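You operate a simulated robot arm through the tools that you are given. There is no shell and no other tool. Be economical: measure what you need, move in short steps, check, and stop when the job is done.

You are at the controls of a simulated two-armed robot. One attempt, no reset.

Task
Dust the sill, twist the scent pot OPEN and stand it there.
Fine: the chart's TOPS cloth, dry, before the pot goes up, and back in its place; hold the pot while you twist. Set down upright: scent pot. What is to be rubbed or washed off counts as gone when no trace of it is left.

Only the result counts: the job must be done as asked and must still hold three seconds after the hand-in. Knocking over, shifting, dropping, spilling or breaking anything else fails it. Flat cloth is picked up by pressing the open fingertips on it (5 to 10 N) and closing them slowly along it; thin cloth reads only 2 to 8 mm in the jaws.

Robot
Two 6-joint arms with two-finger parallel grippers on one trunk, on a base that drives. Base frame: it is fixed to the floor where the robot stands at the start and does not move with it; the origin is under the middle of the robot, x ahead of it, y to its left, z up. Lengths are in cm, angles in degrees, forces in N, time in s.
The left shoulder is at the start at [6, 18.7, 117.2], the right one opposite. With the tool pointing down near the work surface each hand reaches from about 26 to 62 cm from the robot's upright axis, wherever it stands, measured 20 degrees to its own side. Places, roughly: scent dial [60, -50, 100]; sill dust [80, -30, 110]; small window sill [80, -40, 110]. Payload 1.57 kg a hand.
Tool frame (each hand has its own): the origin (TCP) lies between the finger pads and is the grasp point; the fingertips stand 3 cm ahead of it; z points along the fingers, y is the line along which they close. The gripper opens to 11 cm. The fingers are 2.4 cm wide and 1.2 cm thick; the gripper's body (4.8 by 11.2 cm) begins 7.8 cm behind the TCP.
Orientation is that of the tool frame in the base frame, as a unit quaternion [w, x, y, z]. With the fingers straight down and closing along the base's y, the tool's x points along the base's -x, its y along +y and its z along -z.

Tools
- The arms move only by the tool arm_command. It takes "left_steps", "right_steps" or both (then of equal length, played together; a hand with none holds still); each is a list of rows, each a list of 3 entries, a list of its own where there are three numbers: the shift along the tool's x, y, z in units of 200 mm (1.0 is 200 mm), then the turn, a rotation vector about the tool's x, y, z in units of 45 degrees (1.0 is 45 degrees), then the closure, from 0 (fully open) to 1 (shut). In form: [[[dx, dy, dz], [rx, ry, rz], jaw], ...]. A call has 1 to 20 rows; each row is the pose to reach, as a shift and turn from the pose commanded when the call began, along the tool's axes at that moment. A call with a number of a shift or a turn outside -1 to 1 is refused whole. Rows are played at 5 a second. More than 5 cm and 8.6 degrees between two rows, or a gripper value outside its range, and nothing of the call is played. Where a pose cannot be reached the arm comes as near as it can. A force on the tool above 80 N (or 10 N above the force at the start of the call, whichever is more), or a blocked arm, ends the call early, and 0.2 s more pass. The fingers move at their own pace (about 15.3 cm/s each) and stop on an object; they squeeze with about 42 N. The grip force told is the motor's: it shows also when the fingers shut on nothing. Time passes only in rows, and 0.2 s behind the last, so rows that repeat a pose let the fingers close. The reply holds the time, the measured pose of the TCP, the force on the tool along the base axes, the opening and the grip force, in the units named above and with some noise, with the torque about the TCP (base axes, N m) and any sound that the robot's microphone picked up, and new pictures: "pictures" is both (left out), scene, wrist or none (wrist: the cameras of the hands that moved).
- Cameras (640 x 400 px; columns grow to the right, rows downward): "scene" is now at [0.13, -3.55, 171.92]; the picture's right is [-0.49, -0.87, 0.00], its down [-0.65, 0.36, -0.67] and it looks along [0.58, -0.33, -0.74] (base axes); focal length 282 px, centre (320, 200). "left" rides on the left gripper at [7, -1.6, -14.1] in its tool frame; the picture's right is [0.23, 0.97, 0.00], its down [-0.86, 0.20, -0.48] and it looks along [-0.47, 0.11, 0.88] (tool axes); focal length 222 px, centre (320, 200). "right" rides on the right gripper at [7, 1.6, -14.1] in its tool frame; the picture's right is [-0.23, 0.97, 0.00], its down [-0.86, -0.20, -0.48] and it looks along [-0.47, -0.11, 0.88] (tool axes); focal length 222 px, centre (320, 200). There is no depth. A picture from a camera that has moved, and an enlarged one, comes with that camera's place and axes in the base frame and with its lens. The place of the scene camera against the robot may be out by one fixed shift of up to 1.2 cm in any direction.
- slide_trunk(by): slides the trunk up (or, below 0, down) by that many cm; the arms and the scene camera ride with it, the base frame stays. It gives what a move gives, with no picture.
- roll_base(legs): drives the robot by 1 to 6 legs, each [ahead, left, turn to the left] in cm, cm and degrees, along the robot's own axes; the way and the turn of a leg run together, so that a leg with both is an arc; at most 150 cm and 180 degrees a leg. The arms and the cameras ride along, it lands a little off, and it stops where it bumps. It gives what a move gives, and a new picture of the scene camera.
- turn_head(pan, tilt): turns the head with the scene camera to pan (to the left, within 86 degrees either way) and tilt (down, from -29 to 69), counted from straight ahead of the robot. It gives what a move gives, and a new picture of the scene camera.
- inspect(camera, box): a new picture of the part [left, top, right, bottom] of that camera's present view, enlarged. No time passes.
- finish_job(): hands the job in; it is judged then, once.

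Go step by step. Nothing tells you exact positions but the pictures and the camera data: compare them with the known pose of the tool, close in by small moves and look again before you grip or let go. The budget is 120 turns and 260 pictures, counting those below and the enlarged ones. Unless the task says otherwise, let go and move clear before handing in, and close with one line.

The tools are called as name(argument=value, ...) on one line, values as JSON. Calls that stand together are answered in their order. arm_command: Moves the arms, as the interface text tells. Its arguments: {"type":"object","properties":{"left_steps":{"type":"array"},"right_steps":{"type":"array"},"pictures":{"type":"string","enum":["both","scene","wrist","none"]}},"required":[]} The other tools are called the same way: slide_trunk (by) slides the trunk up or down; roll_base (legs) drives the base; turn_head (pan, tilt) turns the head that bears the scene camera; inspect (camera, box) takes an enlarged picture of a part of a camera's view; finish_job () hands the job in.

At the start:

```text
clock: 0.0
left_tool_pos: [27.82, -4.41, 138.84]
left_tcp_rot: [0.0, 0.0, 1.0, -0.001]
left_force: [-0.4, 0.5, 0.4]
left_wrist_torque: [-0.03, -0.03, -0.03]
left_opening: 11.02
left_grip_force: 0.0
right_tool_pos: [25.19, -31.83, 142.41]
right_tcp_rot: [0.0, -0.001, 1.0, 0.0]
right_force: [-0.4, 0.4, 0.0]
right_wrist_torque: [-0.05, -0.05, 0.03]
right_opening: 11.01
right_grip_force: 0.0
trunk travel left (down, up): [-80.0, 19.0]
robot x, y, heading: [-0.03, 0.06, -0.2]
head pan, tilt: [-29.3, 47.9]
```

scene: 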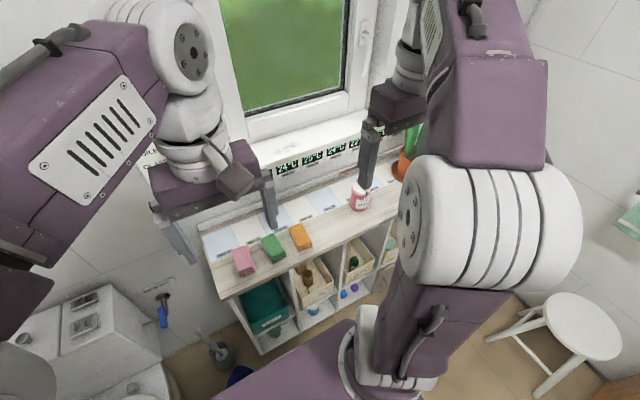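
right: 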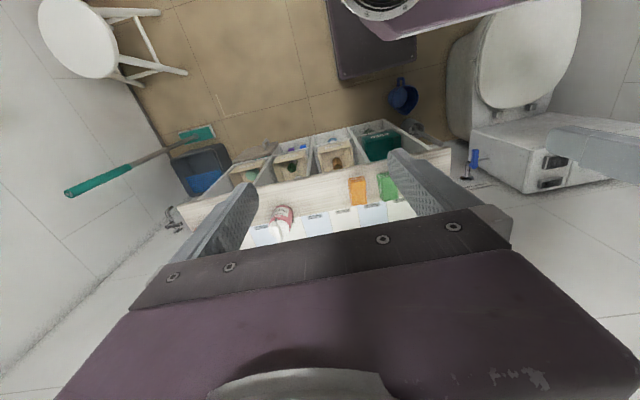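
left: 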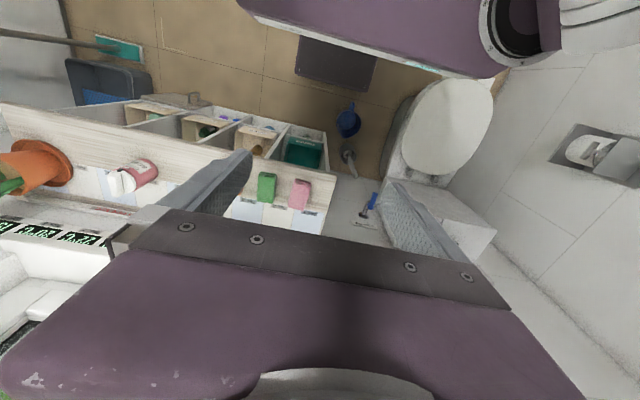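

I see a shelf with coloured folded cloths, a pot and labels, a window sill behind. I'll look closer at the labels and chart first.

inspect(camera="scene", box=[200, 180, 360, 280])

inspect(camera="scene", box=[240, 110, 440, 235])

turn_head(pan=-30, tilt=15)

```text
4.00 times, centred on (280, 230) of scene
camera zoom: at [0.13, -3.55, 171.92], right [-0.49, -0.87, 0.0], down [-0.65, 0.36, -0.67], along [0.58, -0.33, -0.74], focal length 1127 px, centre (480, 80)
```

zoom: 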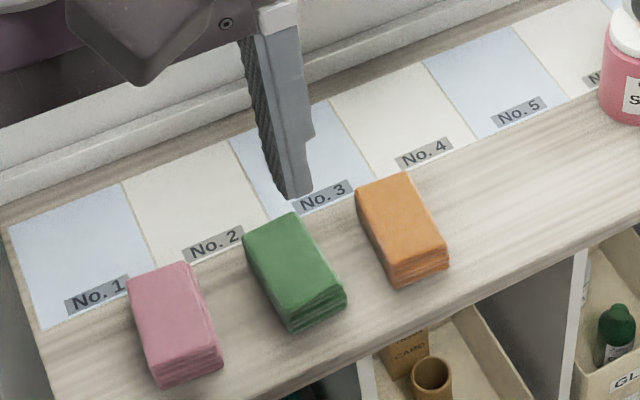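

```text
3.20 times, centred on (340, 172) of scene
camera zoom: at [0.13, -3.55, 171.92], right [-0.49, -0.87, 0.0], down [-0.65, 0.36, -0.67], along [0.58, -0.33, -0.74], focal length 902 px, centre (256, 288)
```

zoom: 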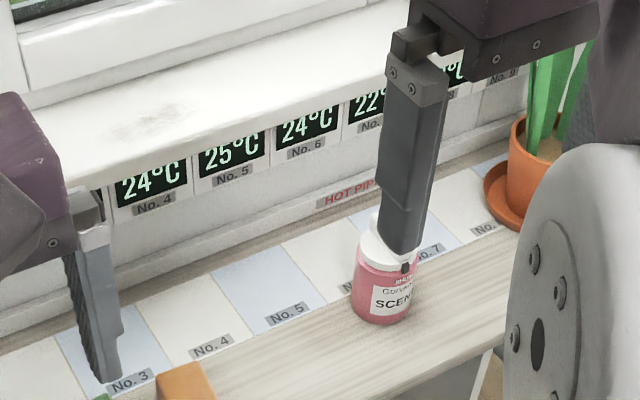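

```text
clock: 1.0
left_tool_pos: [27.65, -4.44, 138.88]
left_tcp_rot: [-0.001, 0.0, 1.0, 0.0]
left_force: [-0.1, 0.3, 0.3]
left_wrist_torque: [-0.01, 0.02, 0.03]
left_opening: 11.0
left_grip_force: 0.1
right_tool_pos: [25.26, -31.8, 142.4]
right_tcp_rot: [0.0, 0.0, 1.0, -0.001]
right_force: [0.3, -0.8, 0.5]
right_wrist_torque: [0.01, -0.01, -0.01]
right_opening: 11.01
right_grip_force: 0.1
trunk travel left (down, up): [-80.0, 19.0]
robot x, y, heading: [-0.22, -0.4, 0.2]
head pan, tilt: [-30.0, 15.0]
camera scene: at [1.34, -4.35, 177.0], right [-0.5, -0.87, 0.0], down [-0.22, 0.13, -0.97], along [0.84, -0.48, -0.26], focal length 282 px, centre (320, 200)
```

scene: 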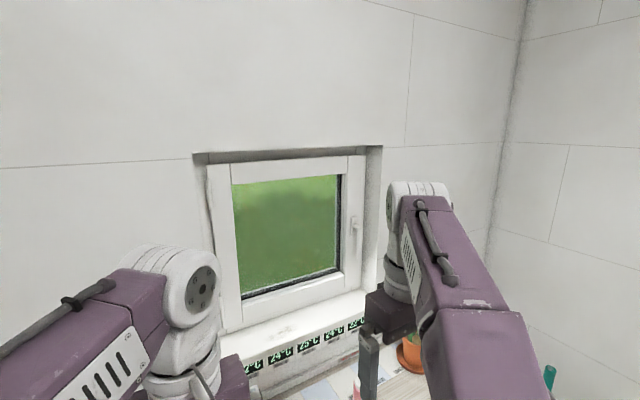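

No chart in this view. I'll look to the left and to the right for it.

turn_head(pan=40, tilt=15)

turn_head(pan=-80, tilt=25)

turn_head(pan=0, tilt=30)

```text
clock: 2.4
left_tool_pos: [27.8, -4.34, 138.81]
left_tcp_rot: [0.001, 0.001, 1.0, -0.001]
left_force: [-0.4, -0.3, -0.1]
left_wrist_torque: [0.01, -0.01, 0.01]
left_opening: 10.99
left_grip_force: 0.2
right_tool_pos: [25.23, -31.76, 142.29]
right_tcp_rot: [0.0, 0.001, 1.0, 0.0]
right_force: [-0.6, 0.1, 0.1]
right_wrist_torque: [0.02, -0.01, -0.01]
right_opening: 11.02
right_grip_force: 0.0
trunk travel left (down, up): [-80.0, 19.0]
robot x, y, heading: [-0.0, -0.1, 0.3]
head pan, tilt: [40.0, 15.0]
camera scene: at [0.42, 6.31, 177.01], right [0.64, -0.77, 0.0], down [-0.2, -0.17, -0.97], along [0.74, 0.62, -0.26], focal length 282 px, centre (320, 200)
```

scene: 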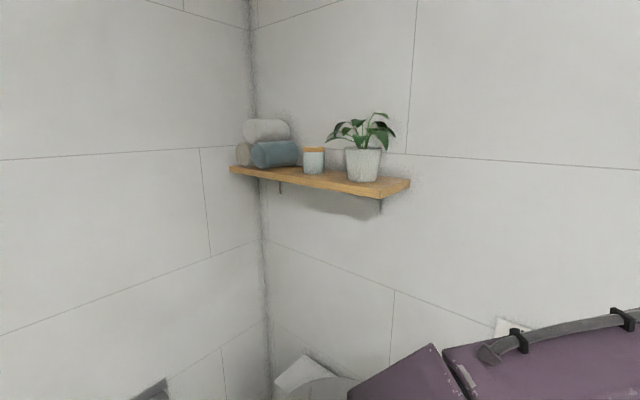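

```text
clock: 4.4
left_tool_pos: [27.81, -4.34, 138.83]
left_tcp_rot: [0.0, 0.0, 1.0, -0.001]
left_force: [-0.3, 0.3, 0.1]
left_wrist_torque: [0.01, -0.01, -0.02]
left_opening: 11.0
left_grip_force: 0.0
right_tool_pos: [25.25, -31.77, 142.33]
right_tcp_rot: [-0.001, 0.0, 1.0, 0.0]
right_force: [0.2, -0.5, 0.7]
right_wrist_torque: [0.02, 0.04, 0.04]
right_opening: 11.02
right_grip_force: 0.2
trunk travel left (down, up): [-80.0, 19.0]
robot x, y, heading: [-0.05, -0.05, 0.2]
head pan, tilt: [-80.0, 25.0]
camera scene: at [-5.14, -8.76, 175.39], right [-0.98, -0.17, 0.0], down [-0.07, 0.42, -0.91], along [0.16, -0.89, -0.42], focal length 282 px, centre (320, 200)
```

scene: 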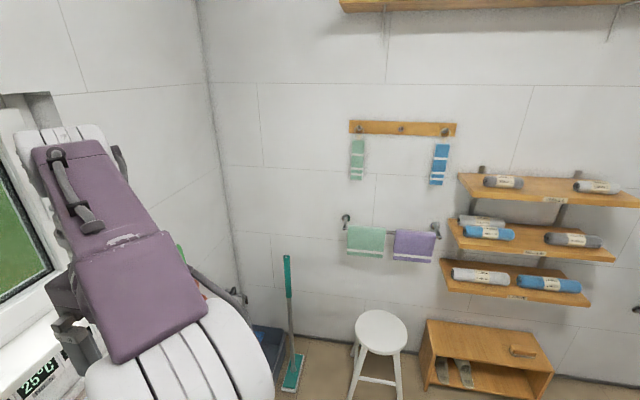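

```text
clock: 5.9
left_tool_pos: [27.72, -4.37, 138.81]
left_tcp_rot: [0.001, 0.0, 1.0, -0.001]
left_force: [0.8, 0.3, 0.2]
left_wrist_torque: [-0.03, 0.04, 0.02]
left_opening: 11.02
left_grip_force: 0.0
right_tool_pos: [25.15, -31.67, 142.32]
right_tcp_rot: [0.0, 0.001, 1.0, 0.0]
right_force: [0.5, -0.5, 0.2]
right_wrist_torque: [-0.01, -0.02, 0.07]
right_opening: 11.02
right_grip_force: 0.1
trunk travel left (down, up): [-80.0, 19.0]
robot x, y, heading: [-0.08, -0.39, -0.0]
head pan, tilt: [0.0, 30.0]
camera scene: at [2.3, 0.3, 174.59], right [0.0, -1.0, 0.0], down [-0.5, 0.0, -0.87], along [0.87, 0.0, -0.5], focal length 282 px, centre (320, 200)
```

scene: 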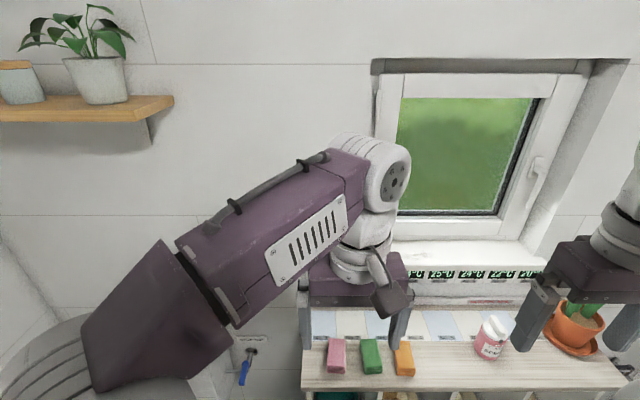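

The chart is probably on the wall behind the left arm (a paper corner showed there). I'll move the left hand leftward and look.

arm_command(left_steps=[[[0, 0.25, 0], [0, 0, 0], 0], [[0, 0.5, 0], [0, 0, 0], 0], [[0, 0.75, 0], [0, 0, 0], 0], [[0, 1, 0], [0, 0, 0], 0], [[0.2, 1, 0], [0, 0, 0], 0]], pictures="scene")

turn_head(pan=-5, tilt=40)

```text
clock: 7.1
left_tool_pos: [23.98, 15.91, 139.07]
left_tcp_rot: [0.0, 0.0, 1.0, -0.001]
left_force: [0.5, -0.3, 0.1]
left_wrist_torque: [0.03, -0.04, 0.0]
left_opening: 10.99
left_grip_force: 0.0
left hand out of reach, approached as far as the arm can: row 5
right_tool_pos: [24.97, -31.74, 142.48]
right_tcp_rot: [0.001, 0.0, 1.0, 0.0]
right_force: [0.8, 0.4, 0.8]
right_wrist_torque: [-0.01, -0.05, -0.03]
right_opening: 10.98
right_grip_force: 0.0
trunk travel left (down, up): [-80.0, 19.0]
robot x, y, heading: [0.16, -0.01, -0.2]
head pan, tilt: [0.0, 30.0]
camera scene: at [1.94, 0.34, 174.6], right [0.0, -1.0, 0.0], down [-0.5, 0.0, -0.87], along [0.87, 0.0, -0.5], focal length 282 px, centre (320, 200)
```

scene: 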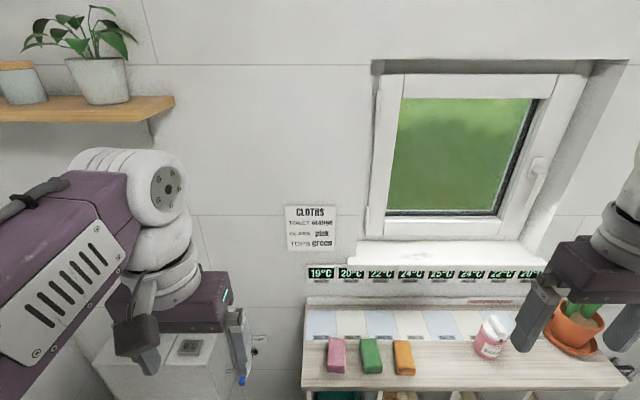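

```text
clock: 7.8
left_tool_pos: [24.23, 15.81, 138.97]
left_tcp_rot: [-0.002, 0.0, 1.0, 0.0]
left_force: [-0.7, -0.2, 0.8]
left_wrist_torque: [-0.01, 0.0, -0.01]
left_opening: 11.01
left_grip_force: 0.1
right_tool_pos: [25.23, -31.69, 142.35]
right_tcp_rot: [0.001, 0.001, 1.0, 0.001]
right_force: [0.2, 0.7, 0.0]
right_wrist_torque: [-0.04, -0.01, -0.02]
right_opening: 11.02
right_grip_force: 0.0
trunk travel left (down, up): [-80.0, 19.0]
robot x, y, heading: [0.41, -0.19, 0.0]
head pan, tilt: [-5.0, 40.0]
camera scene: at [1.63, -0.46, 173.06], right [-0.09, -1.0, 0.0], down [-0.64, 0.06, -0.77], along [0.76, -0.07, -0.64], focal length 282 px, centre (320, 200)
```

scene: 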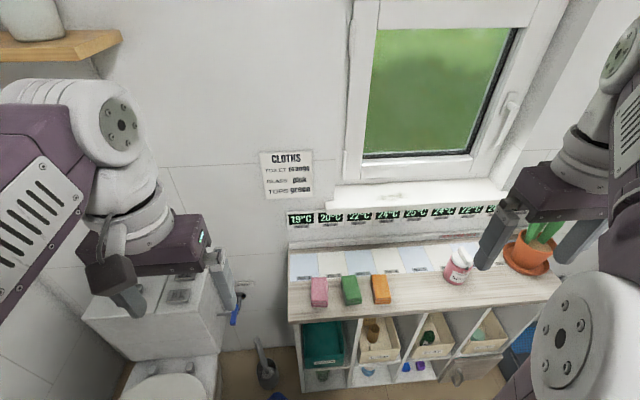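

inspect(camera="scene", box=[250, 140, 330, 205])

inspect(camera="scene", box=[280, 230, 480, 310])

inspect(camera="scene", box=[280, 160, 520, 260])

```text
6.15 times, centred on (290, 172) of scene
camera zoom: at [1.63, -0.46, 173.06], right [-0.09, -1.0, 0.0], down [-0.64, 0.06, -0.77], along [0.76, -0.07, -0.64], focal length 1734 px, centre (505, 369)
```

zoom: 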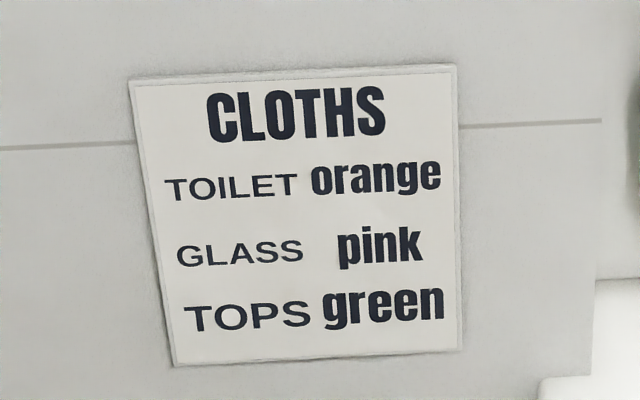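

```text
3.20 times, centred on (380, 270) of scene
camera zoom: at [1.63, -0.46, 173.06], right [-0.09, -1.0, 0.0], down [-0.64, 0.06, -0.77], along [0.76, -0.07, -0.64], focal length 902 px, centre (128, -24)
```

zoom: 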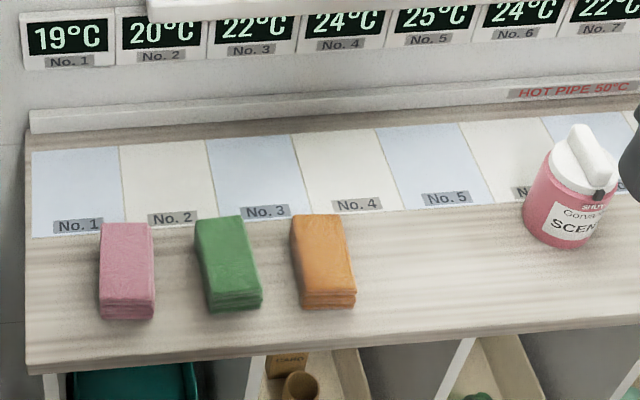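

```text
2.67 times, centred on (400, 210) of scene
camera zoom: at [1.63, -0.46, 173.06], right [-0.09, -1.0, 0.0], down [-0.64, 0.06, -0.77], along [0.76, -0.07, -0.64], focal length 752 px, centre (107, 173)
```

zoom: 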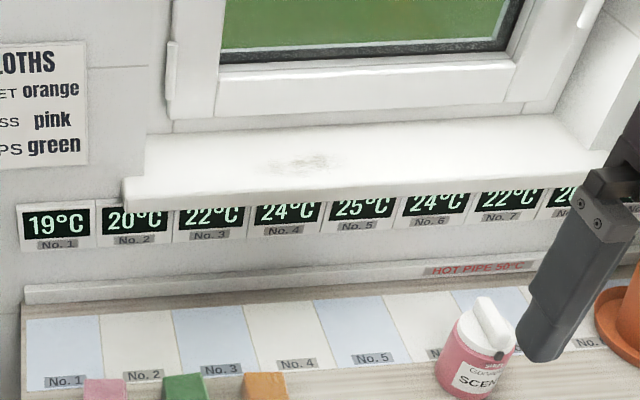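

The TOPS cloth is the green one (middle). Now I check how close the base can drive to the shelf.

turn_head(pan=-10, tilt=69)

```text
clock: 8.8
left_tool_pos: [24.15, 15.81, 138.9]
left_tcp_rot: [-0.003, 0.0, 1.0, 0.0]
left_force: [0.7, -0.2, -0.1]
left_wrist_torque: [0.02, -0.03, -0.02]
left_opening: 10.98
left_grip_force: 0.0
right_tool_pos: [25.27, -31.79, 142.34]
right_tcp_rot: [0.0, 0.001, 1.0, 0.001]
right_force: [0.8, -0.1, -0.9]
right_wrist_torque: [-0.01, -0.02, -0.02]
right_opening: 11.01
right_grip_force: 0.0
trunk travel left (down, up): [-80.0, 19.0]
robot x, y, heading: [-0.11, -0.02, -0.1]
head pan, tilt: [-10.0, 68.8]
camera scene: at [-1.22, -0.64, 169.45], right [-0.17, -0.98, 0.0], down [-0.92, 0.16, -0.36], along [0.36, -0.06, -0.93], focal length 282 px, centre (320, 200)
```

scene: 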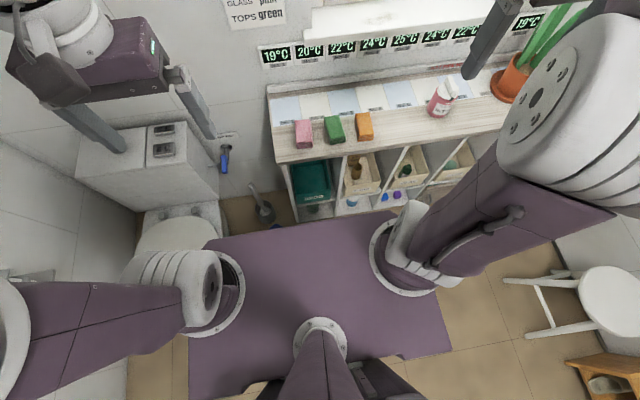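

Room to move forward. From here the right hand can already reach the green cloth, so I bring it over it and look with the wrist camera.

arm_command(right_steps=[[[-0.12, 0.1, 0.125], [0, 0, 0], 0.2], [[-0.24, 0.2, 0.25], [0, 0, 0], 0.2], [[-0.37, 0.3, 0.375], [0, 0, 0], 0.2], [[-0.5, 0.4, 0.5], [0, 0, 0], 0.2], [[-0.62, 0.5, 0.625], [0, 0, 0], 0.2], [[-0.74, 0.6, 0.75], [0, 0, 0], 0.2], [[-0.87, 0.7, 0.875], [0, 0, 0], 0.2], [[-0.99, 0.8, 1.0], [0, 0, 0], 0.2]], pictures="both")

```text
clock: 10.6
left_tool_pos: [24.38, 15.98, 138.86]
left_tcp_rot: [-0.003, 0.0, 1.0, 0.0]
left_force: [-0.1, -0.1, 0.7]
left_wrist_torque: [-0.02, 0.03, -0.04]
left_opening: 11.01
left_grip_force: 0.1
right_tool_pos: [45.32, -15.72, 122.18]
right_tcp_rot: [0.001, 0.0, 1.0, -0.001]
right_force: [0.6, 0.2, -0.4]
right_wrist_torque: [0.03, 0.05, 0.01]
right_opening: 8.79
right_grip_force: 0.0
trunk travel left (down, up): [-80.0, 19.0]
robot x, y, heading: [0.31, -0.27, 0.1]
head pan, tilt: [-10.0, 68.8]
camera scene: at [-1.02, -0.57, 169.45], right [-0.17, -0.98, 0.0], down [-0.92, 0.16, -0.36], along [0.36, -0.06, -0.93], focal length 282 px, centre (320, 200)
camera right: at [38.42, -14.03, 136.31], right [0.23, 0.97, 0.0], down [0.86, -0.2, 0.48], along [0.47, -0.11, -0.88], focal length 222 px, centre (320, 200)
```

scene: 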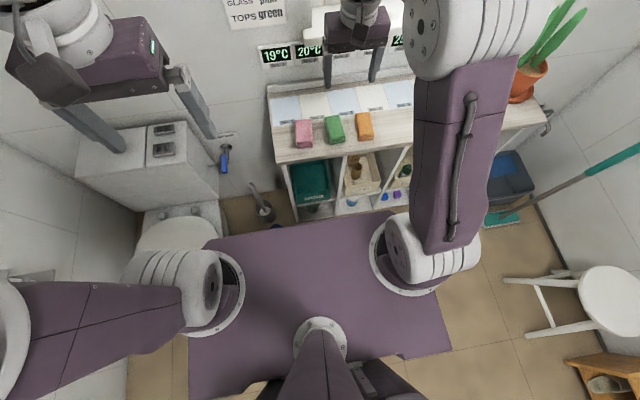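
right: 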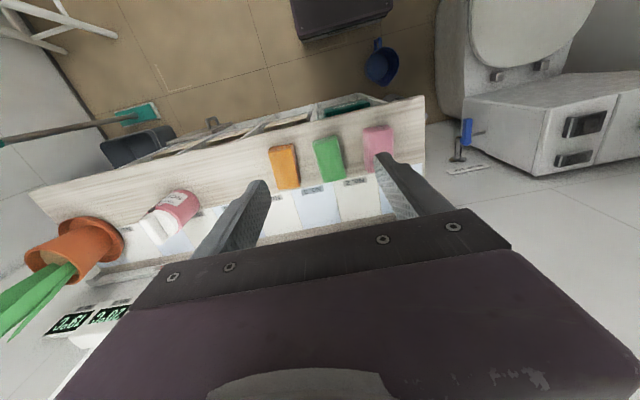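

The green cloth is about 9 × 5 cm at roughly (53.5, -15.7), nearly aligned with the hand. I go closer above it and look again.

arm_command(right_steps=[[[-0.2, 0, 0.2], [0, 0, 0], 0.3], [[-0.35, 0, 0.4], [0, 0, 0], 0.3], [[-0.41, 0, 0.6], [0, 0, 0], 0.3], [[-0.41, 0, 0.8], [0, 0, 0], 0.3], [[-0.41, 0, 0.9], [0, 0, 0], 0.3]], pictures="both")

turn_head(pan=-15, tilt=48)

inspect(camera="right", box=[220, 60, 460, 210])

```text
refused: row 1 steps farther than a row can; nothing moved
```

```text
clock: 11.4
left_tool_pos: [24.26, 15.9, 138.89]
left_tcp_rot: [-0.001, -0.001, 1.0, 0.0]
left_force: [-1.0, -0.6, 0.0]
left_wrist_torque: [-0.02, -0.02, 0.02]
left_opening: 10.99
left_grip_force: 0.2
right_tool_pos: [45.0, -15.76, 122.34]
right_tcp_rot: [0.0, 0.0, 1.0, 0.0]
right_force: [0.0, -0.1, 0.4]
right_wrist_torque: [0.01, -0.01, 0.02]
right_opening: 8.8
right_grip_force: 0.2
trunk travel left (down, up): [-80.0, 19.0]
robot x, y, heading: [-0.04, -0.06, 0.1]
head pan, tilt: [-15.0, 48.0]
camera scene: at [0.8, -1.73, 171.9], right [-0.26, -0.97, 0.0], down [-0.72, 0.19, -0.67], along [0.65, -0.17, -0.74], focal length 282 px, centre (320, 200)
```

scene: 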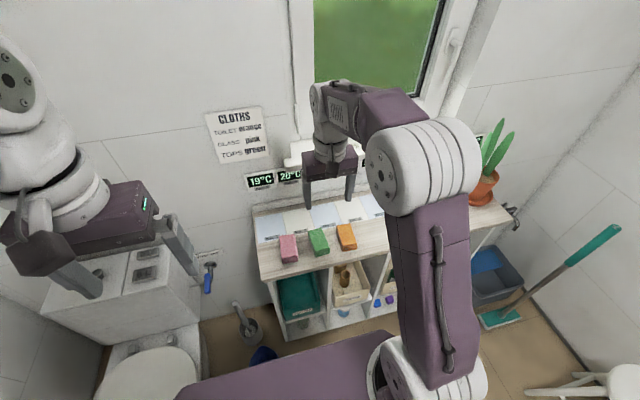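

```text
2.67 times, centred on (340, 135) of right
camera zoom: at [38.16, -14.15, 136.43], right [0.23, 0.97, 0.0], down [0.85, -0.2, 0.48], along [0.47, -0.11, -0.88], focal length 592 px, centre (267, 373)
```

zoom: 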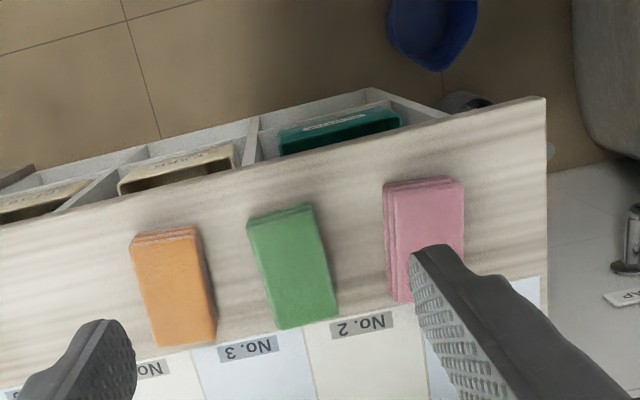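

The cloth is almost square with the hand: centre about (54, -15.7). Moving above it in shorter rows.

arm_command(right_steps=[[[-0.15, 0, 0.15], [0, 0, 0], 0.3], [[-0.3, 0, 0.3], [0, 0, 0], 0.3], [[-0.4, 0, 0.48], [0, 0, 0], 0.3], [[-0.44, 0, 0.68], [0, 0, 0], 0.3], [[-0.44, 0, 0.9], [0, 0, 0], 0.3], [[-0.44, 0, 1.0], [0, 0, 0], 0.3]], pictures="both")

inspect(camera="right", box=[200, 60, 440, 210])

inspect(camera="scene", box=[250, 160, 410, 260])

```text
clock: 12.8
left_tool_pos: [24.25, 15.82, 139.1]
left_tcp_rot: [-0.003, 0.0, 1.0, -0.001]
left_force: [-0.3, 0.2, -0.6]
left_wrist_torque: [-0.01, 0.02, -0.01]
left_opening: 10.98
left_grip_force: 0.1
right_tool_pos: [53.83, -15.74, 102.1]
right_tcp_rot: [0.0, 0.0, 1.0, 0.0]
right_force: [0.6, 0.4, 1.0]
right_wrist_torque: [0.0, 0.03, 0.01]
right_opening: 7.67
right_grip_force: 0.1
trunk travel left (down, up): [-80.0, 19.0]
robot x, y, heading: [0.14, 0.14, -0.3]
head pan, tilt: [-15.0, 48.0]
camera scene: at [0.87, -1.74, 171.91], right [-0.26, -0.97, 0.0], down [-0.72, 0.19, -0.67], along [0.65, -0.17, -0.74], focal length 282 px, centre (320, 200)
camera right: at [46.92, -14.09, 116.3], right [0.23, 0.97, 0.0], down [0.85, -0.2, 0.48], along [0.47, -0.11, -0.88], focal length 222 px, centre (320, 200)
```

scene: 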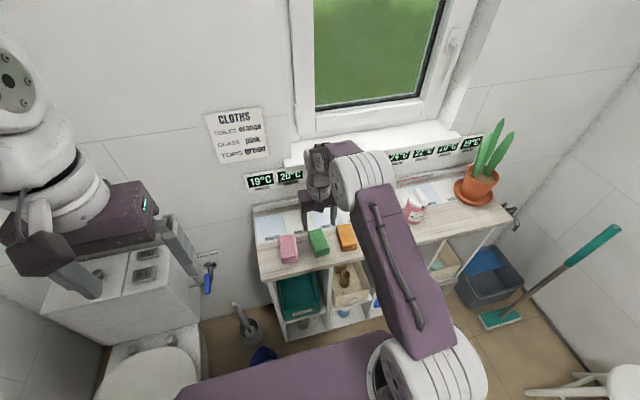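
right: 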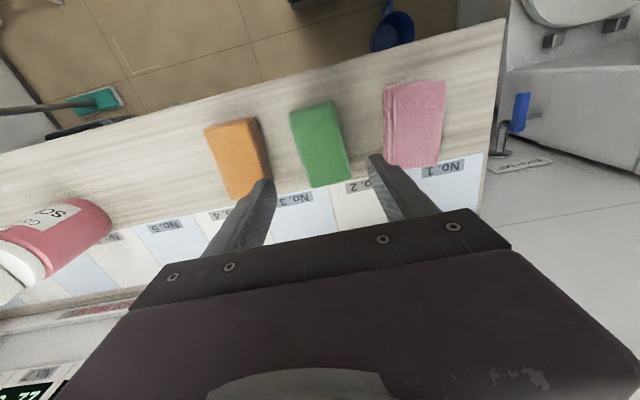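

```text
2.67 times, centred on (320, 135) of right
camera zoom: at [46.92, -14.09, 116.3], right [0.23, 0.97, 0.0], down [0.85, -0.2, 0.48], along [0.47, -0.11, -0.88], focal length 592 px, centre (320, 373)
```

zoom: 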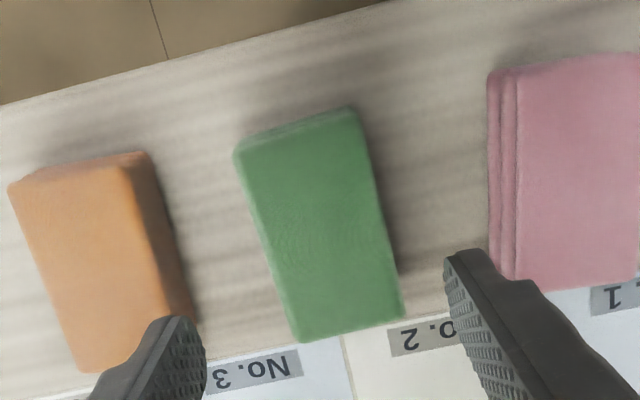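

```text
4.00 times, centred on (330, 210) of scene
camera zoom: at [0.87, -1.74, 171.91], right [-0.26, -0.97, 0.0], down [-0.72, 0.19, -0.67], along [0.65, -0.17, -0.74], focal length 1127 px, centre (280, 160)
```

zoom: 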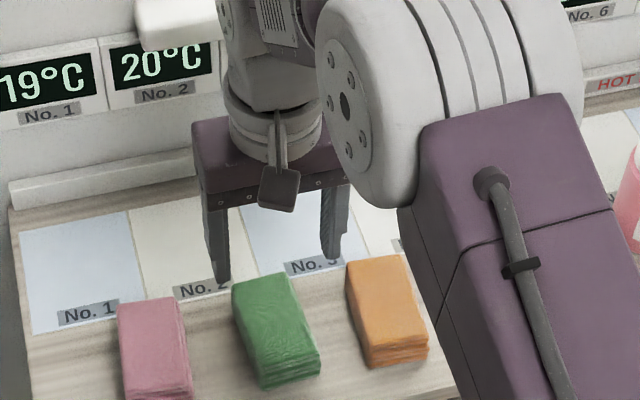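

Centre confirmed at (54.2, -15.6). Lowering to keep the fingertips slightly above the top, without closing yet.

arm_command(right_steps=[[[-0.015, 0.006, 0.15], [0, 0, 0], 0.3], [[-0.015, 0.006, 0.3], [0, 0, 0], 0.3], [[-0.015, 0.006, 0.4], [0, 0, 0], 0.3], [[-0.015, 0.006, 0.47], [0, 0, 0], 0.3], [[-0.015, 0.006, 0.505], [0, 0, 0], 0.3], [[-0.015, 0.006, 0.505], [0, 0, 0], 0.3]], pictures="both")

inspect(camera="scene", box=[280, 190, 380, 260])

```text
clock: 14.2
left_tool_pos: [24.29, 15.91, 138.92]
left_tcp_rot: [-0.002, 0.0, 1.0, 0.0]
left_force: [-0.2, 0.1, 1.2]
left_wrist_torque: [-0.02, 0.03, -0.01]
left_opening: 11.0
left_grip_force: 0.1
right_tool_pos: [54.12, -15.56, 92.1]
right_tcp_rot: [0.0, 0.0, 1.0, 0.0]
right_force: [-0.2, -0.5, -0.6]
right_wrist_torque: [0.02, 0.0, 0.0]
right_opening: 7.73
right_grip_force: 0.0
trunk travel left (down, up): [-80.0, 19.0]
robot x, y, heading: [-0.09, -0.11, -0.1]
head pan, tilt: [-15.0, 48.0]
camera scene: at [0.84, -1.71, 171.91], right [-0.26, -0.97, 0.0], down [-0.72, 0.19, -0.67], along [0.65, -0.17, -0.74], focal length 282 px, centre (320, 200)
camera right: at [47.19, -13.95, 106.26], right [0.23, 0.97, 0.0], down [0.86, -0.2, 0.48], along [0.47, -0.11, -0.88], focal length 222 px, centre (320, 200)
```

scene: 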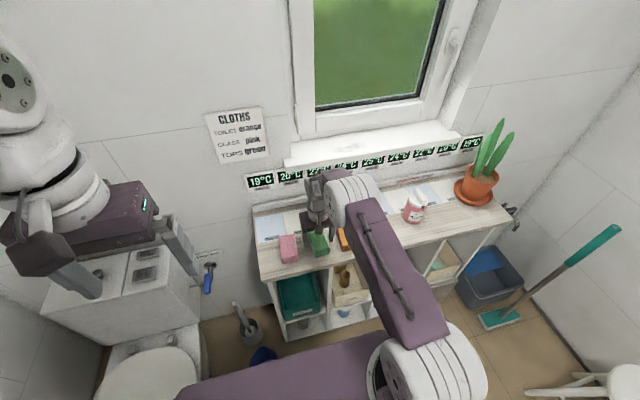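
right: 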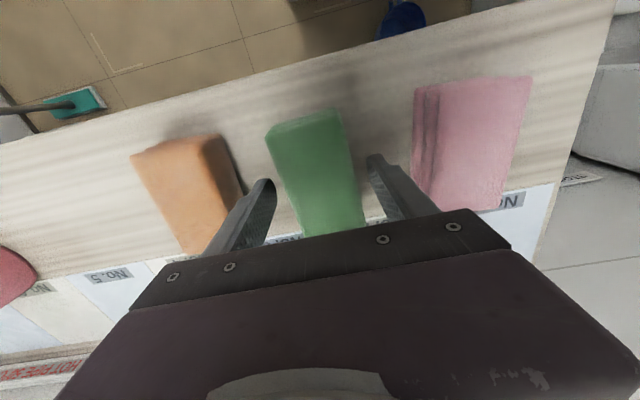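

```text
5.71 times, centred on (330, 225) of scene
camera zoom: at [0.84, -1.71, 171.91], right [-0.26, -0.97, 0.0], down [-0.72, 0.19, -0.67], along [0.65, -0.17, -0.74], focal length 1610 px, centre (263, 57)
```

zoom: 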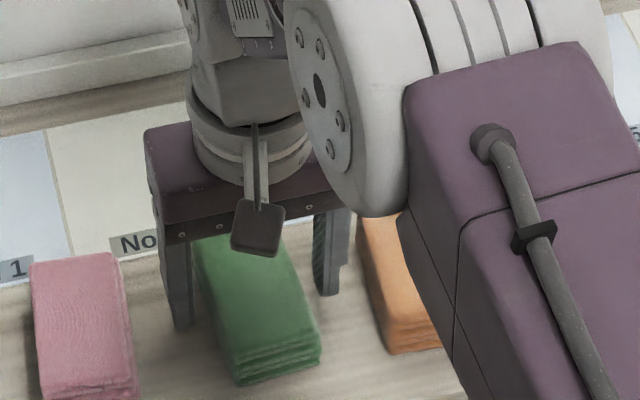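

The fingers straddle the cloth. Closing now, then a small lift to test.

arm_command(right_steps=[[[0, 0, 0.0], [0, 0, 0], 0.45], [[0, 0, 0.0], [0, 0, 0], 0.55], [[0, 0, 0.0], [0, 0, 0], 0.65], [[0, 0, 0.0], [0, 0, 0], 0.75], [[0, 0, 0.0], [0, 0, 0], 0.85], [[0, 0, 0.0], [0, 0, 0], 1], [[0, 0, 0.0], [0, 0, 0], 1], [[0, 0, 0.0], [0, 0, 0], 1]], pictures="wrist")

inspect(camera="scene", box=[280, 190, 380, 260])

```text
clock: 16.0
left_tool_pos: [24.28, 15.9, 138.95]
left_tcp_rot: [-0.001, 0.0, 1.0, 0.0]
left_force: [0.9, -0.2, 0.4]
left_wrist_torque: [-0.02, -0.01, 0.0]
left_opening: 11.03
left_grip_force: 0.0
right_tool_pos: [54.1, -15.5, 92.21]
right_tcp_rot: [0.0, 0.0, 1.0, 0.0]
right_force: [-0.9, -0.2, -1.3]
right_wrist_torque: [0.03, 0.02, 0.01]
right_opening: 5.54
right_grip_force: 42.4
trunk travel left (down, up): [-80.0, 19.0]
robot x, y, heading: [-0.15, -0.18, -0.0]
head pan, tilt: [-15.0, 48.0]
camera right: at [47.22, -13.96, 106.26], right [0.23, 0.97, 0.0], down [0.86, -0.2, 0.48], along [0.47, -0.11, -0.88], focal length 222 px, centre (320, 200)
```

right: 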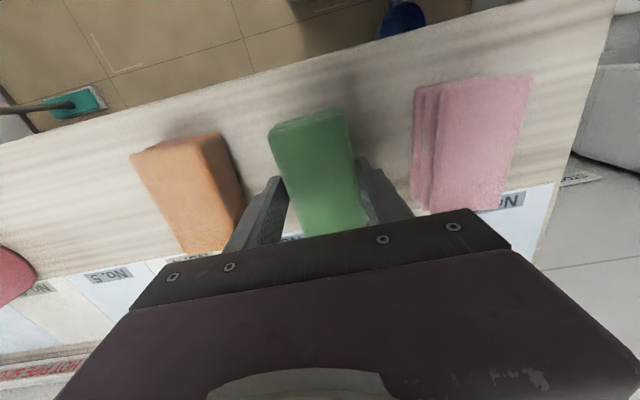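

```text
5.71 times, centred on (330, 225) of scene
camera zoom: at [0.88, -1.72, 171.91], right [-0.26, -0.97, 0.0], down [-0.72, 0.19, -0.67], along [0.65, -0.17, -0.74], focal length 1610 px, centre (263, 57)
```

zoom: 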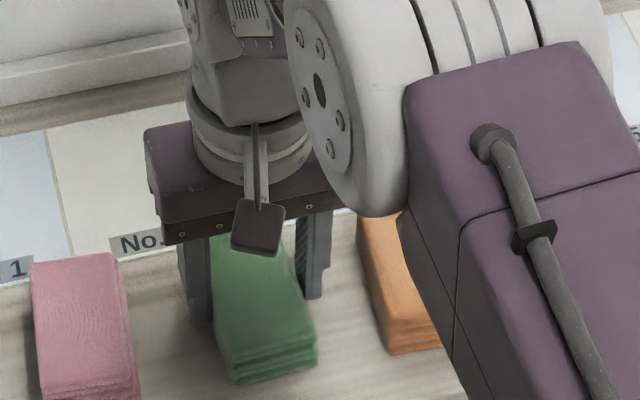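

The cloth is held firmly (5.5 cm, 42 N); original pose noted: TCP (54.1, -15.5, 92.15). Lifting straight up.

arm_command(right_steps=[[[0, 0, -0.1], [0, 0, 0], 1], [[0, 0, -0.3], [0, 0, 0], 1], [[0, 0, -0.5], [0, 0, 0], 1], [[0, 0, -0.7], [0, 0, 0], 1], [[0.1, 0, -0.9], [0, 0, 0], 1], [[0.3, 0, -1.0], [0, 0, 0], 1], [[0.5, 0, -1.0], [0, 0, 0], 1]], pictures="both")

slide_trunk(by=19)

turn_head(pan=-20, tilt=45)

```text
clock: 17.6
left_tool_pos: [24.14, 15.89, 138.96]
left_tcp_rot: [-0.001, 0.001, 1.0, 0.0]
left_force: [-0.1, -0.8, 0.1]
left_wrist_torque: [0.01, -0.03, 0.0]
left_opening: 11.04
left_grip_force: 0.0
right_tool_pos: [43.99, -15.95, 112.41]
right_tcp_rot: [0.001, 0.0, 1.0, 0.0]
right_force: [-0.8, 0.3, 0.2]
right_wrist_torque: [-0.01, 0.0, 0.0]
right_opening: 5.54
right_grip_force: 42.3
trunk travel left (down, up): [-80.0, 19.0]
robot x, y, heading: [0.04, -0.14, 0.4]
head pan, tilt: [-15.0, 48.0]
camera scene: at [0.68, -1.73, 171.91], right [-0.26, -0.97, 0.0], down [-0.72, 0.19, -0.67], along [0.65, -0.17, -0.74], focal length 282 px, centre (320, 200)
camera right: at [37.09, -14.37, 126.55], right [0.23, 0.97, 0.0], down [0.85, -0.2, 0.48], along [0.47, -0.11, -0.88], focal length 222 px, centre (320, 200)
```

scene: 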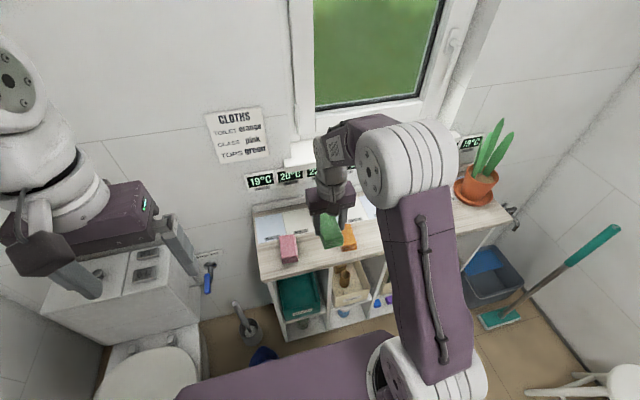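
right: 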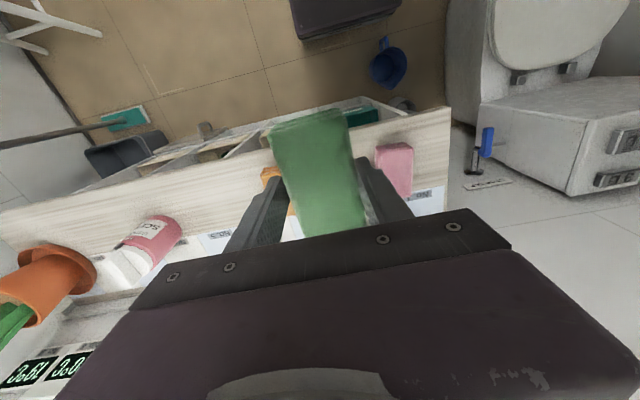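

```text
clock: 19.7
left_tool_pos: [24.29, 15.95, 157.98]
left_tcp_rot: [-0.003, 0.001, 1.0, 0.0]
left_force: [0.4, -0.9, -0.4]
left_wrist_torque: [0.0, 0.02, -0.01]
left_opening: 10.99
left_grip_force: 0.0
right_tool_pos: [44.2, -16.03, 131.41]
right_tcp_rot: [0.0, 0.0, 1.0, 0.0]
right_force: [0.1, 0.1, -0.5]
right_wrist_torque: [-0.01, -0.04, 0.02]
right_opening: 5.5
right_grip_force: 42.0
trunk travel left (down, up): [-99.0, 0.0]
robot x, y, heading: [0.06, 0.17, -0.1]
head pan, tilt: [-15.0, 48.0]
```

```text
clock: 20.4
left_tool_pos: [24.28, 15.8, 157.98]
left_tcp_rot: [-0.001, 0.0, 1.0, 0.0]
left_force: [0.8, 0.0, -0.7]
left_wrist_torque: [0.02, 0.01, 0.01]
left_opening: 11.0
left_grip_force: 0.1
right_tool_pos: [44.24, -16.02, 131.34]
right_tcp_rot: [0.001, 0.0, 1.0, 0.0]
right_force: [-0.4, 0.2, -1.5]
right_wrist_torque: [0.01, -0.02, 0.0]
right_opening: 5.5
right_grip_force: 41.8
trunk travel left (down, up): [-99.0, 0.0]
robot x, y, heading: [0.3, -0.18, 0.2]
head pan, tilt: [-20.0, 45.0]
camera scene: at [0.9, -2.47, 191.33], right [-0.34, -0.94, 0.0], down [-0.66, 0.24, -0.71], along [0.66, -0.24, -0.71], focal length 282 px, centre (320, 200)
```

scene: 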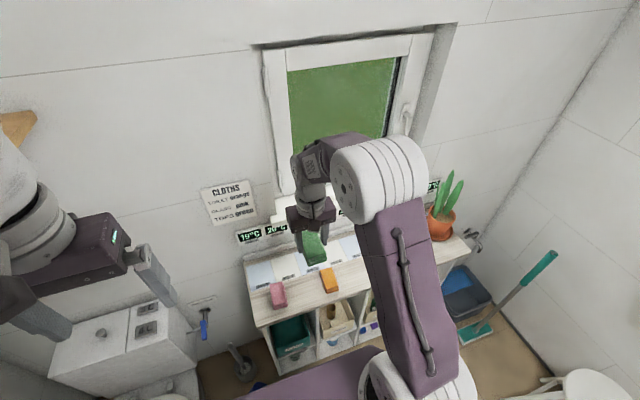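

Cloth lifted cleanly. Now I drive right and ahead in steps toward the sill.

roll_base(legs=[[0, -15, 0], [12, 0, 0]])

```text
clock: 22.6
left_tool_pos: [34.98, 1.09, 158.07]
left_tcp_rot: [0.002, -0.003, 1.0, 0.0]
left_force: [-1.1, -0.6, -0.1]
left_wrist_torque: [0.01, -0.09, 0.02]
left_opening: 11.0
left_grip_force: 0.0
right_tool_pos: [55.19, -30.71, 131.71]
right_tcp_rot: [0.002, -0.002, 1.0, 0.001]
right_force: [-0.2, -0.1, -0.7]
right_wrist_torque: [0.02, -0.04, 0.02]
right_opening: 5.47
right_grip_force: 42.4
trunk travel left (down, up): [-99.0, 0.0]
robot x, y, heading: [11.74, -14.68, 0.1]
head pan, tilt: [-20.0, 45.0]
camera scene: at [11.51, -17.39, 191.34], right [-0.34, -0.94, 0.0], down [-0.66, 0.24, -0.71], along [0.67, -0.24, -0.7], focal length 282 px, centre (320, 200)
```

scene: 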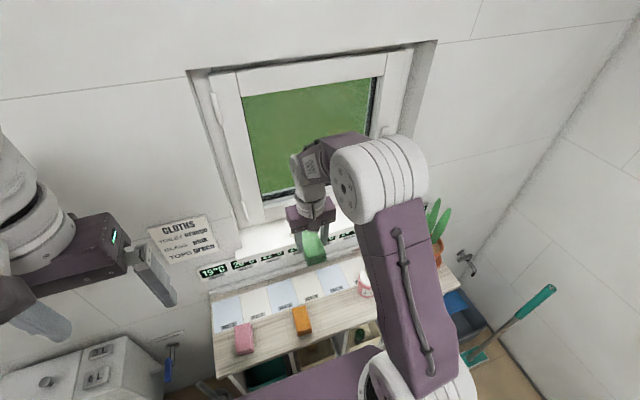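

No bump. I look down to check the clearance to the shelf.

turn_head(pan=10, tilt=69)

```text
clock: 23.5
left_tool_pos: [36.32, 1.0, 157.85]
left_tcp_rot: [-0.003, -0.001, 1.0, 0.0]
left_force: [0.2, -0.2, -0.1]
left_wrist_torque: [0.01, 0.03, -0.01]
left_opening: 11.01
left_grip_force: 0.0
right_tool_pos: [56.04, -30.81, 131.19]
right_tcp_rot: [-0.001, -0.002, 1.0, 0.0]
right_force: [0.6, -0.4, -1.1]
right_wrist_torque: [-0.01, 0.02, 0.02]
right_opening: 5.48
right_grip_force: 42.1
trunk travel left (down, up): [-99.0, 0.0]
robot x, y, heading: [11.77, -14.9, 0.2]
head pan, tilt: [10.0, 68.8]
camera scene: at [10.86, -13.65, 188.45], right [0.18, -0.98, 0.0], down [-0.92, -0.16, -0.36], along [0.36, 0.06, -0.93], focal length 282 px, centre (320, 200)
```

scene: 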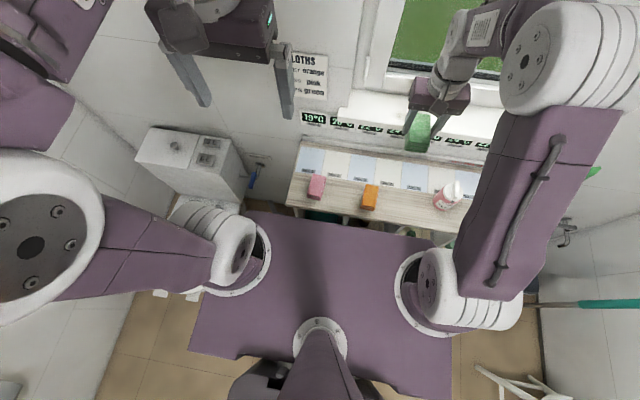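

About 17 cm of clearance remains; I drive 10 cm more ahead.

roll_base(legs=[[10, 0, 0]])

turn_head(pan=-5, tilt=48)

inspect(camera="scene", box=[240, 80, 480, 230])

```text
clock: 24.6
left_tool_pos: [44.6, 1.01, 158.2]
left_tcp_rot: [0.003, -0.002, 1.0, -0.001]
left_force: [-1.2, -0.5, 0.4]
left_wrist_torque: [0.01, -0.08, -0.01]
left_opening: 11.01
left_grip_force: 0.0
right_tool_pos: [64.93, -30.57, 131.8]
right_tcp_rot: [0.003, -0.002, 1.0, 0.0]
right_force: [-1.0, -0.4, -0.3]
right_wrist_torque: [0.0, -0.1, -0.03]
right_opening: 5.47
right_grip_force: 42.2
trunk travel left (down, up): [-99.0, 0.0]
robot x, y, heading: [21.57, -15.16, 0.2]
head pan, tilt: [10.0, 68.8]
camera scene: at [18.84, -13.55, 188.43], right [0.18, -0.98, 0.0], down [-0.91, -0.17, -0.37], along [0.36, 0.06, -0.93], focal length 282 px, centre (320, 200)
```

scene: 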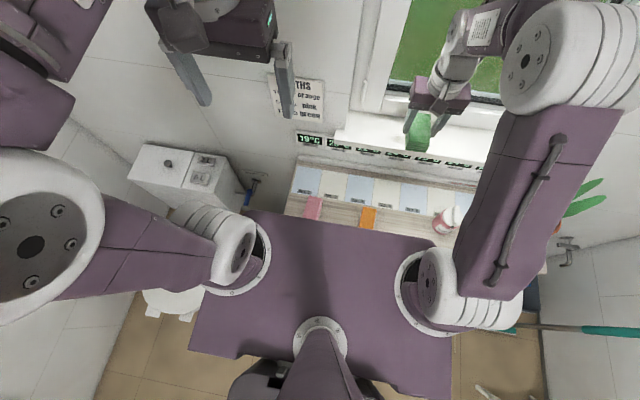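

```text
clock: 25.5
left_tool_pos: [45.84, 1.12, 158.03]
left_tcp_rot: [-0.002, -0.002, 1.0, -0.001]
left_force: [0.9, 0.1, 0.0]
left_wrist_torque: [0.03, 0.05, -0.02]
left_opening: 11.01
left_grip_force: 0.2
right_tool_pos: [65.94, -30.76, 131.41]
right_tcp_rot: [0.0, -0.002, 1.0, -0.001]
right_force: [0.3, -1.5, -0.7]
right_wrist_torque: [0.03, 0.02, 0.0]
right_opening: 5.47
right_grip_force: 42.3
trunk travel left (down, up): [-99.0, 0.0]
robot x, y, heading: [21.57, -14.59, 0.6]
head pan, tilt: [-5.0, 48.0]
camera scene: at [22.86, -15.19, 190.9], right [-0.08, -1.0, 0.0], down [-0.74, 0.06, -0.67], along [0.67, -0.05, -0.74], focal length 282 px, centre (320, 200)
```

scene: 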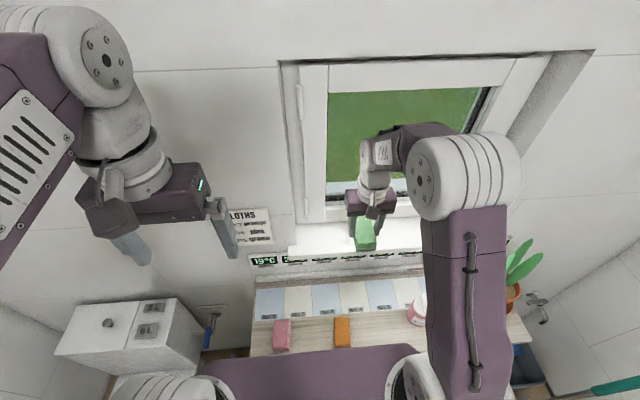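

```text
2.67 times, centred on (360, 155) of scene
camera zoom: at [22.86, -15.19, 190.9], right [-0.08, -1.0, 0.0], down [-0.74, 0.06, -0.67], along [0.67, -0.05, -0.74], focal length 752 px, centre (213, 320)
```

zoom: 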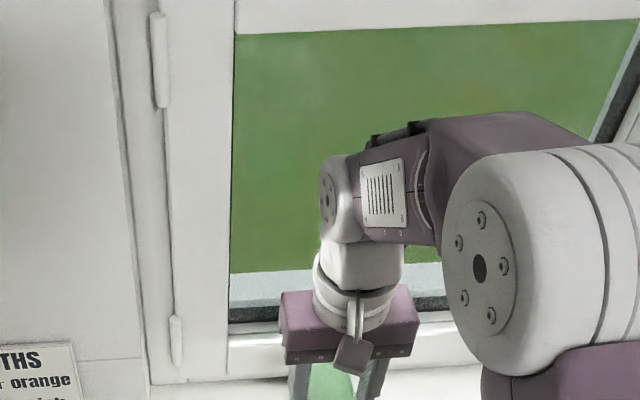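

I take views from both wrist cameras to find the dust.

inspect(camera="right", box=[0, 0, 640, 400])

inspect(camera="left", box=[0, 0, 640, 400])

```text
1.00 times, centred on (320, 200) of right
camera zoom: at [59.05, -29.01, 145.47], right [0.22, 0.98, 0.0], down [0.86, -0.19, 0.48], along [0.47, -0.11, -0.88], focal length 222 px, centre (320, 200)
```

zoom: 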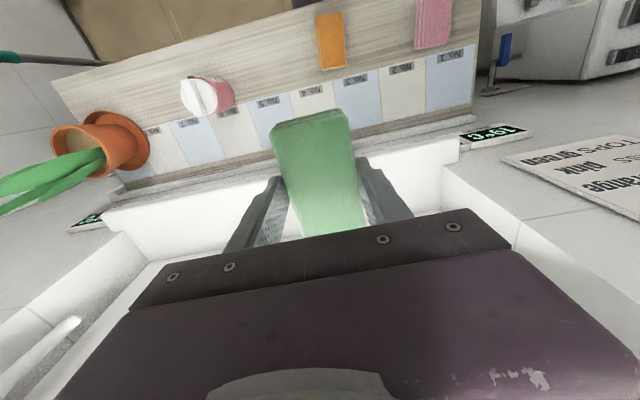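

```text
1.00 times, centred on (320, 200) of left
camera zoom: at [38.88, -0.49, 172.1], right [-0.23, 0.97, 0.0], down [0.86, 0.2, 0.48], along [0.46, 0.11, -0.88], focal length 222 px, centre (320, 200)
```

zoom: 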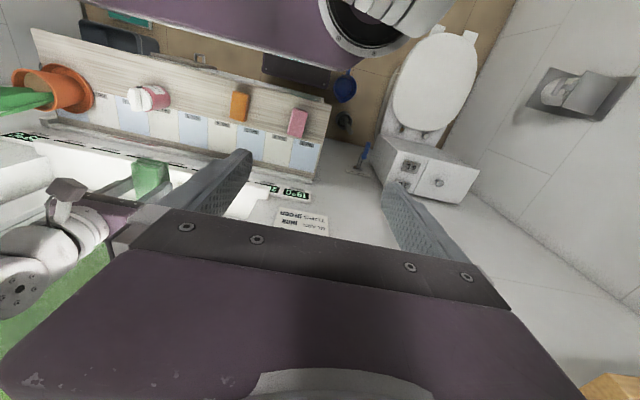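

The sill's front edge is at x≈72 and the dust at about x 74–80, y −28…−40. I bring the cloth over the left end of the dust, still above the sill.

arm_command(right_steps=[[[-0.14, 0.05, 0.14], [0, 0, 0], 1], [[-0.28, 0.1, 0.28], [0, 0, 0], 1], [[-0.43, 0.15, 0.42], [0, 0, 0], 1], [[-0.57, 0.2, 0.55], [0, 0, 0], 1], [[-0.57, 0.2, 0.6], [0, 0, 0], 1]], pictures="both")

inspect(camera="left", box=[0, 120, 240, 270])

```text
clock: 26.7
left_tool_pos: [45.67, 1.14, 157.96]
left_tcp_rot: [-0.001, -0.003, 1.0, -0.002]
left_force: [-0.8, 0.2, -0.5]
left_wrist_torque: [0.02, -0.01, 0.0]
left_opening: 11.01
left_grip_force: 0.1
right_tool_pos: [77.29, -26.44, 119.35]
right_tcp_rot: [0.0, -0.003, 1.0, 0.0]
right_force: [-0.8, 0.9, -0.4]
right_wrist_torque: [-0.04, -0.04, -0.01]
right_opening: 5.48
right_grip_force: 42.1
trunk travel left (down, up): [-99.0, 0.0]
robot x, y, heading: [21.65, -15.06, 0.5]
head pan, tilt: [-5.0, 48.0]
camera scene: at [22.69, -15.19, 190.91], right [-0.08, -1.0, 0.0], down [-0.74, 0.06, -0.67], along [0.67, -0.05, -0.74], focal length 282 px, centre (320, 200)
camera right: at [70.36, -24.93, 133.52], right [0.22, 0.98, 0.0], down [0.86, -0.19, 0.48], along [0.47, -0.11, -0.88], focal length 222 px, centre (320, 200)
```

scene: 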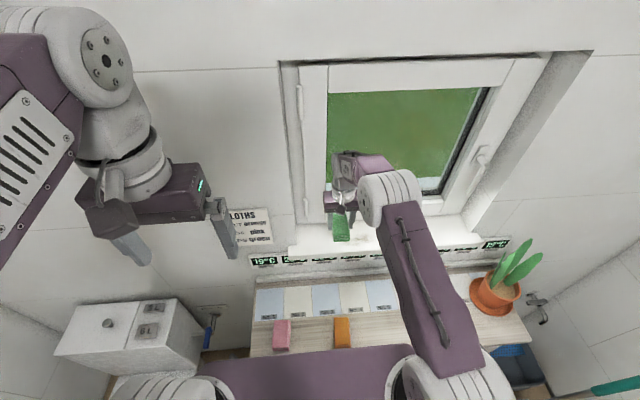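
right: 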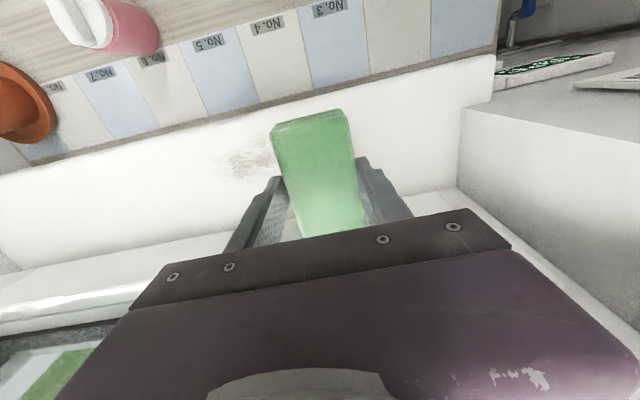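

```text
2.67 times, centred on (120, 195) of left
camera zoom: at [38.72, -0.49, 172.12], right [-0.23, 0.97, 0.0], down [0.86, 0.2, 0.48], along [0.46, 0.11, -0.88], focal length 592 px, centre (853, 213)
```

zoom: 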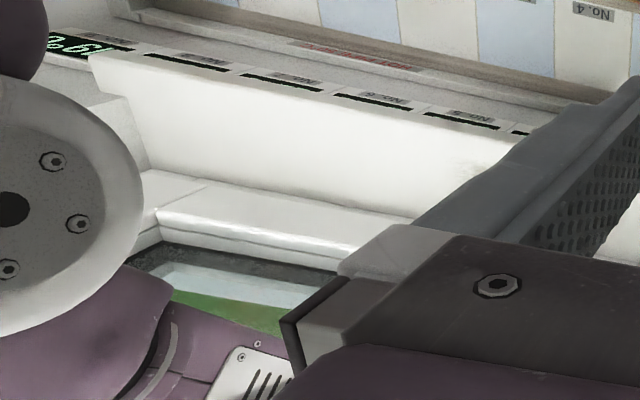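

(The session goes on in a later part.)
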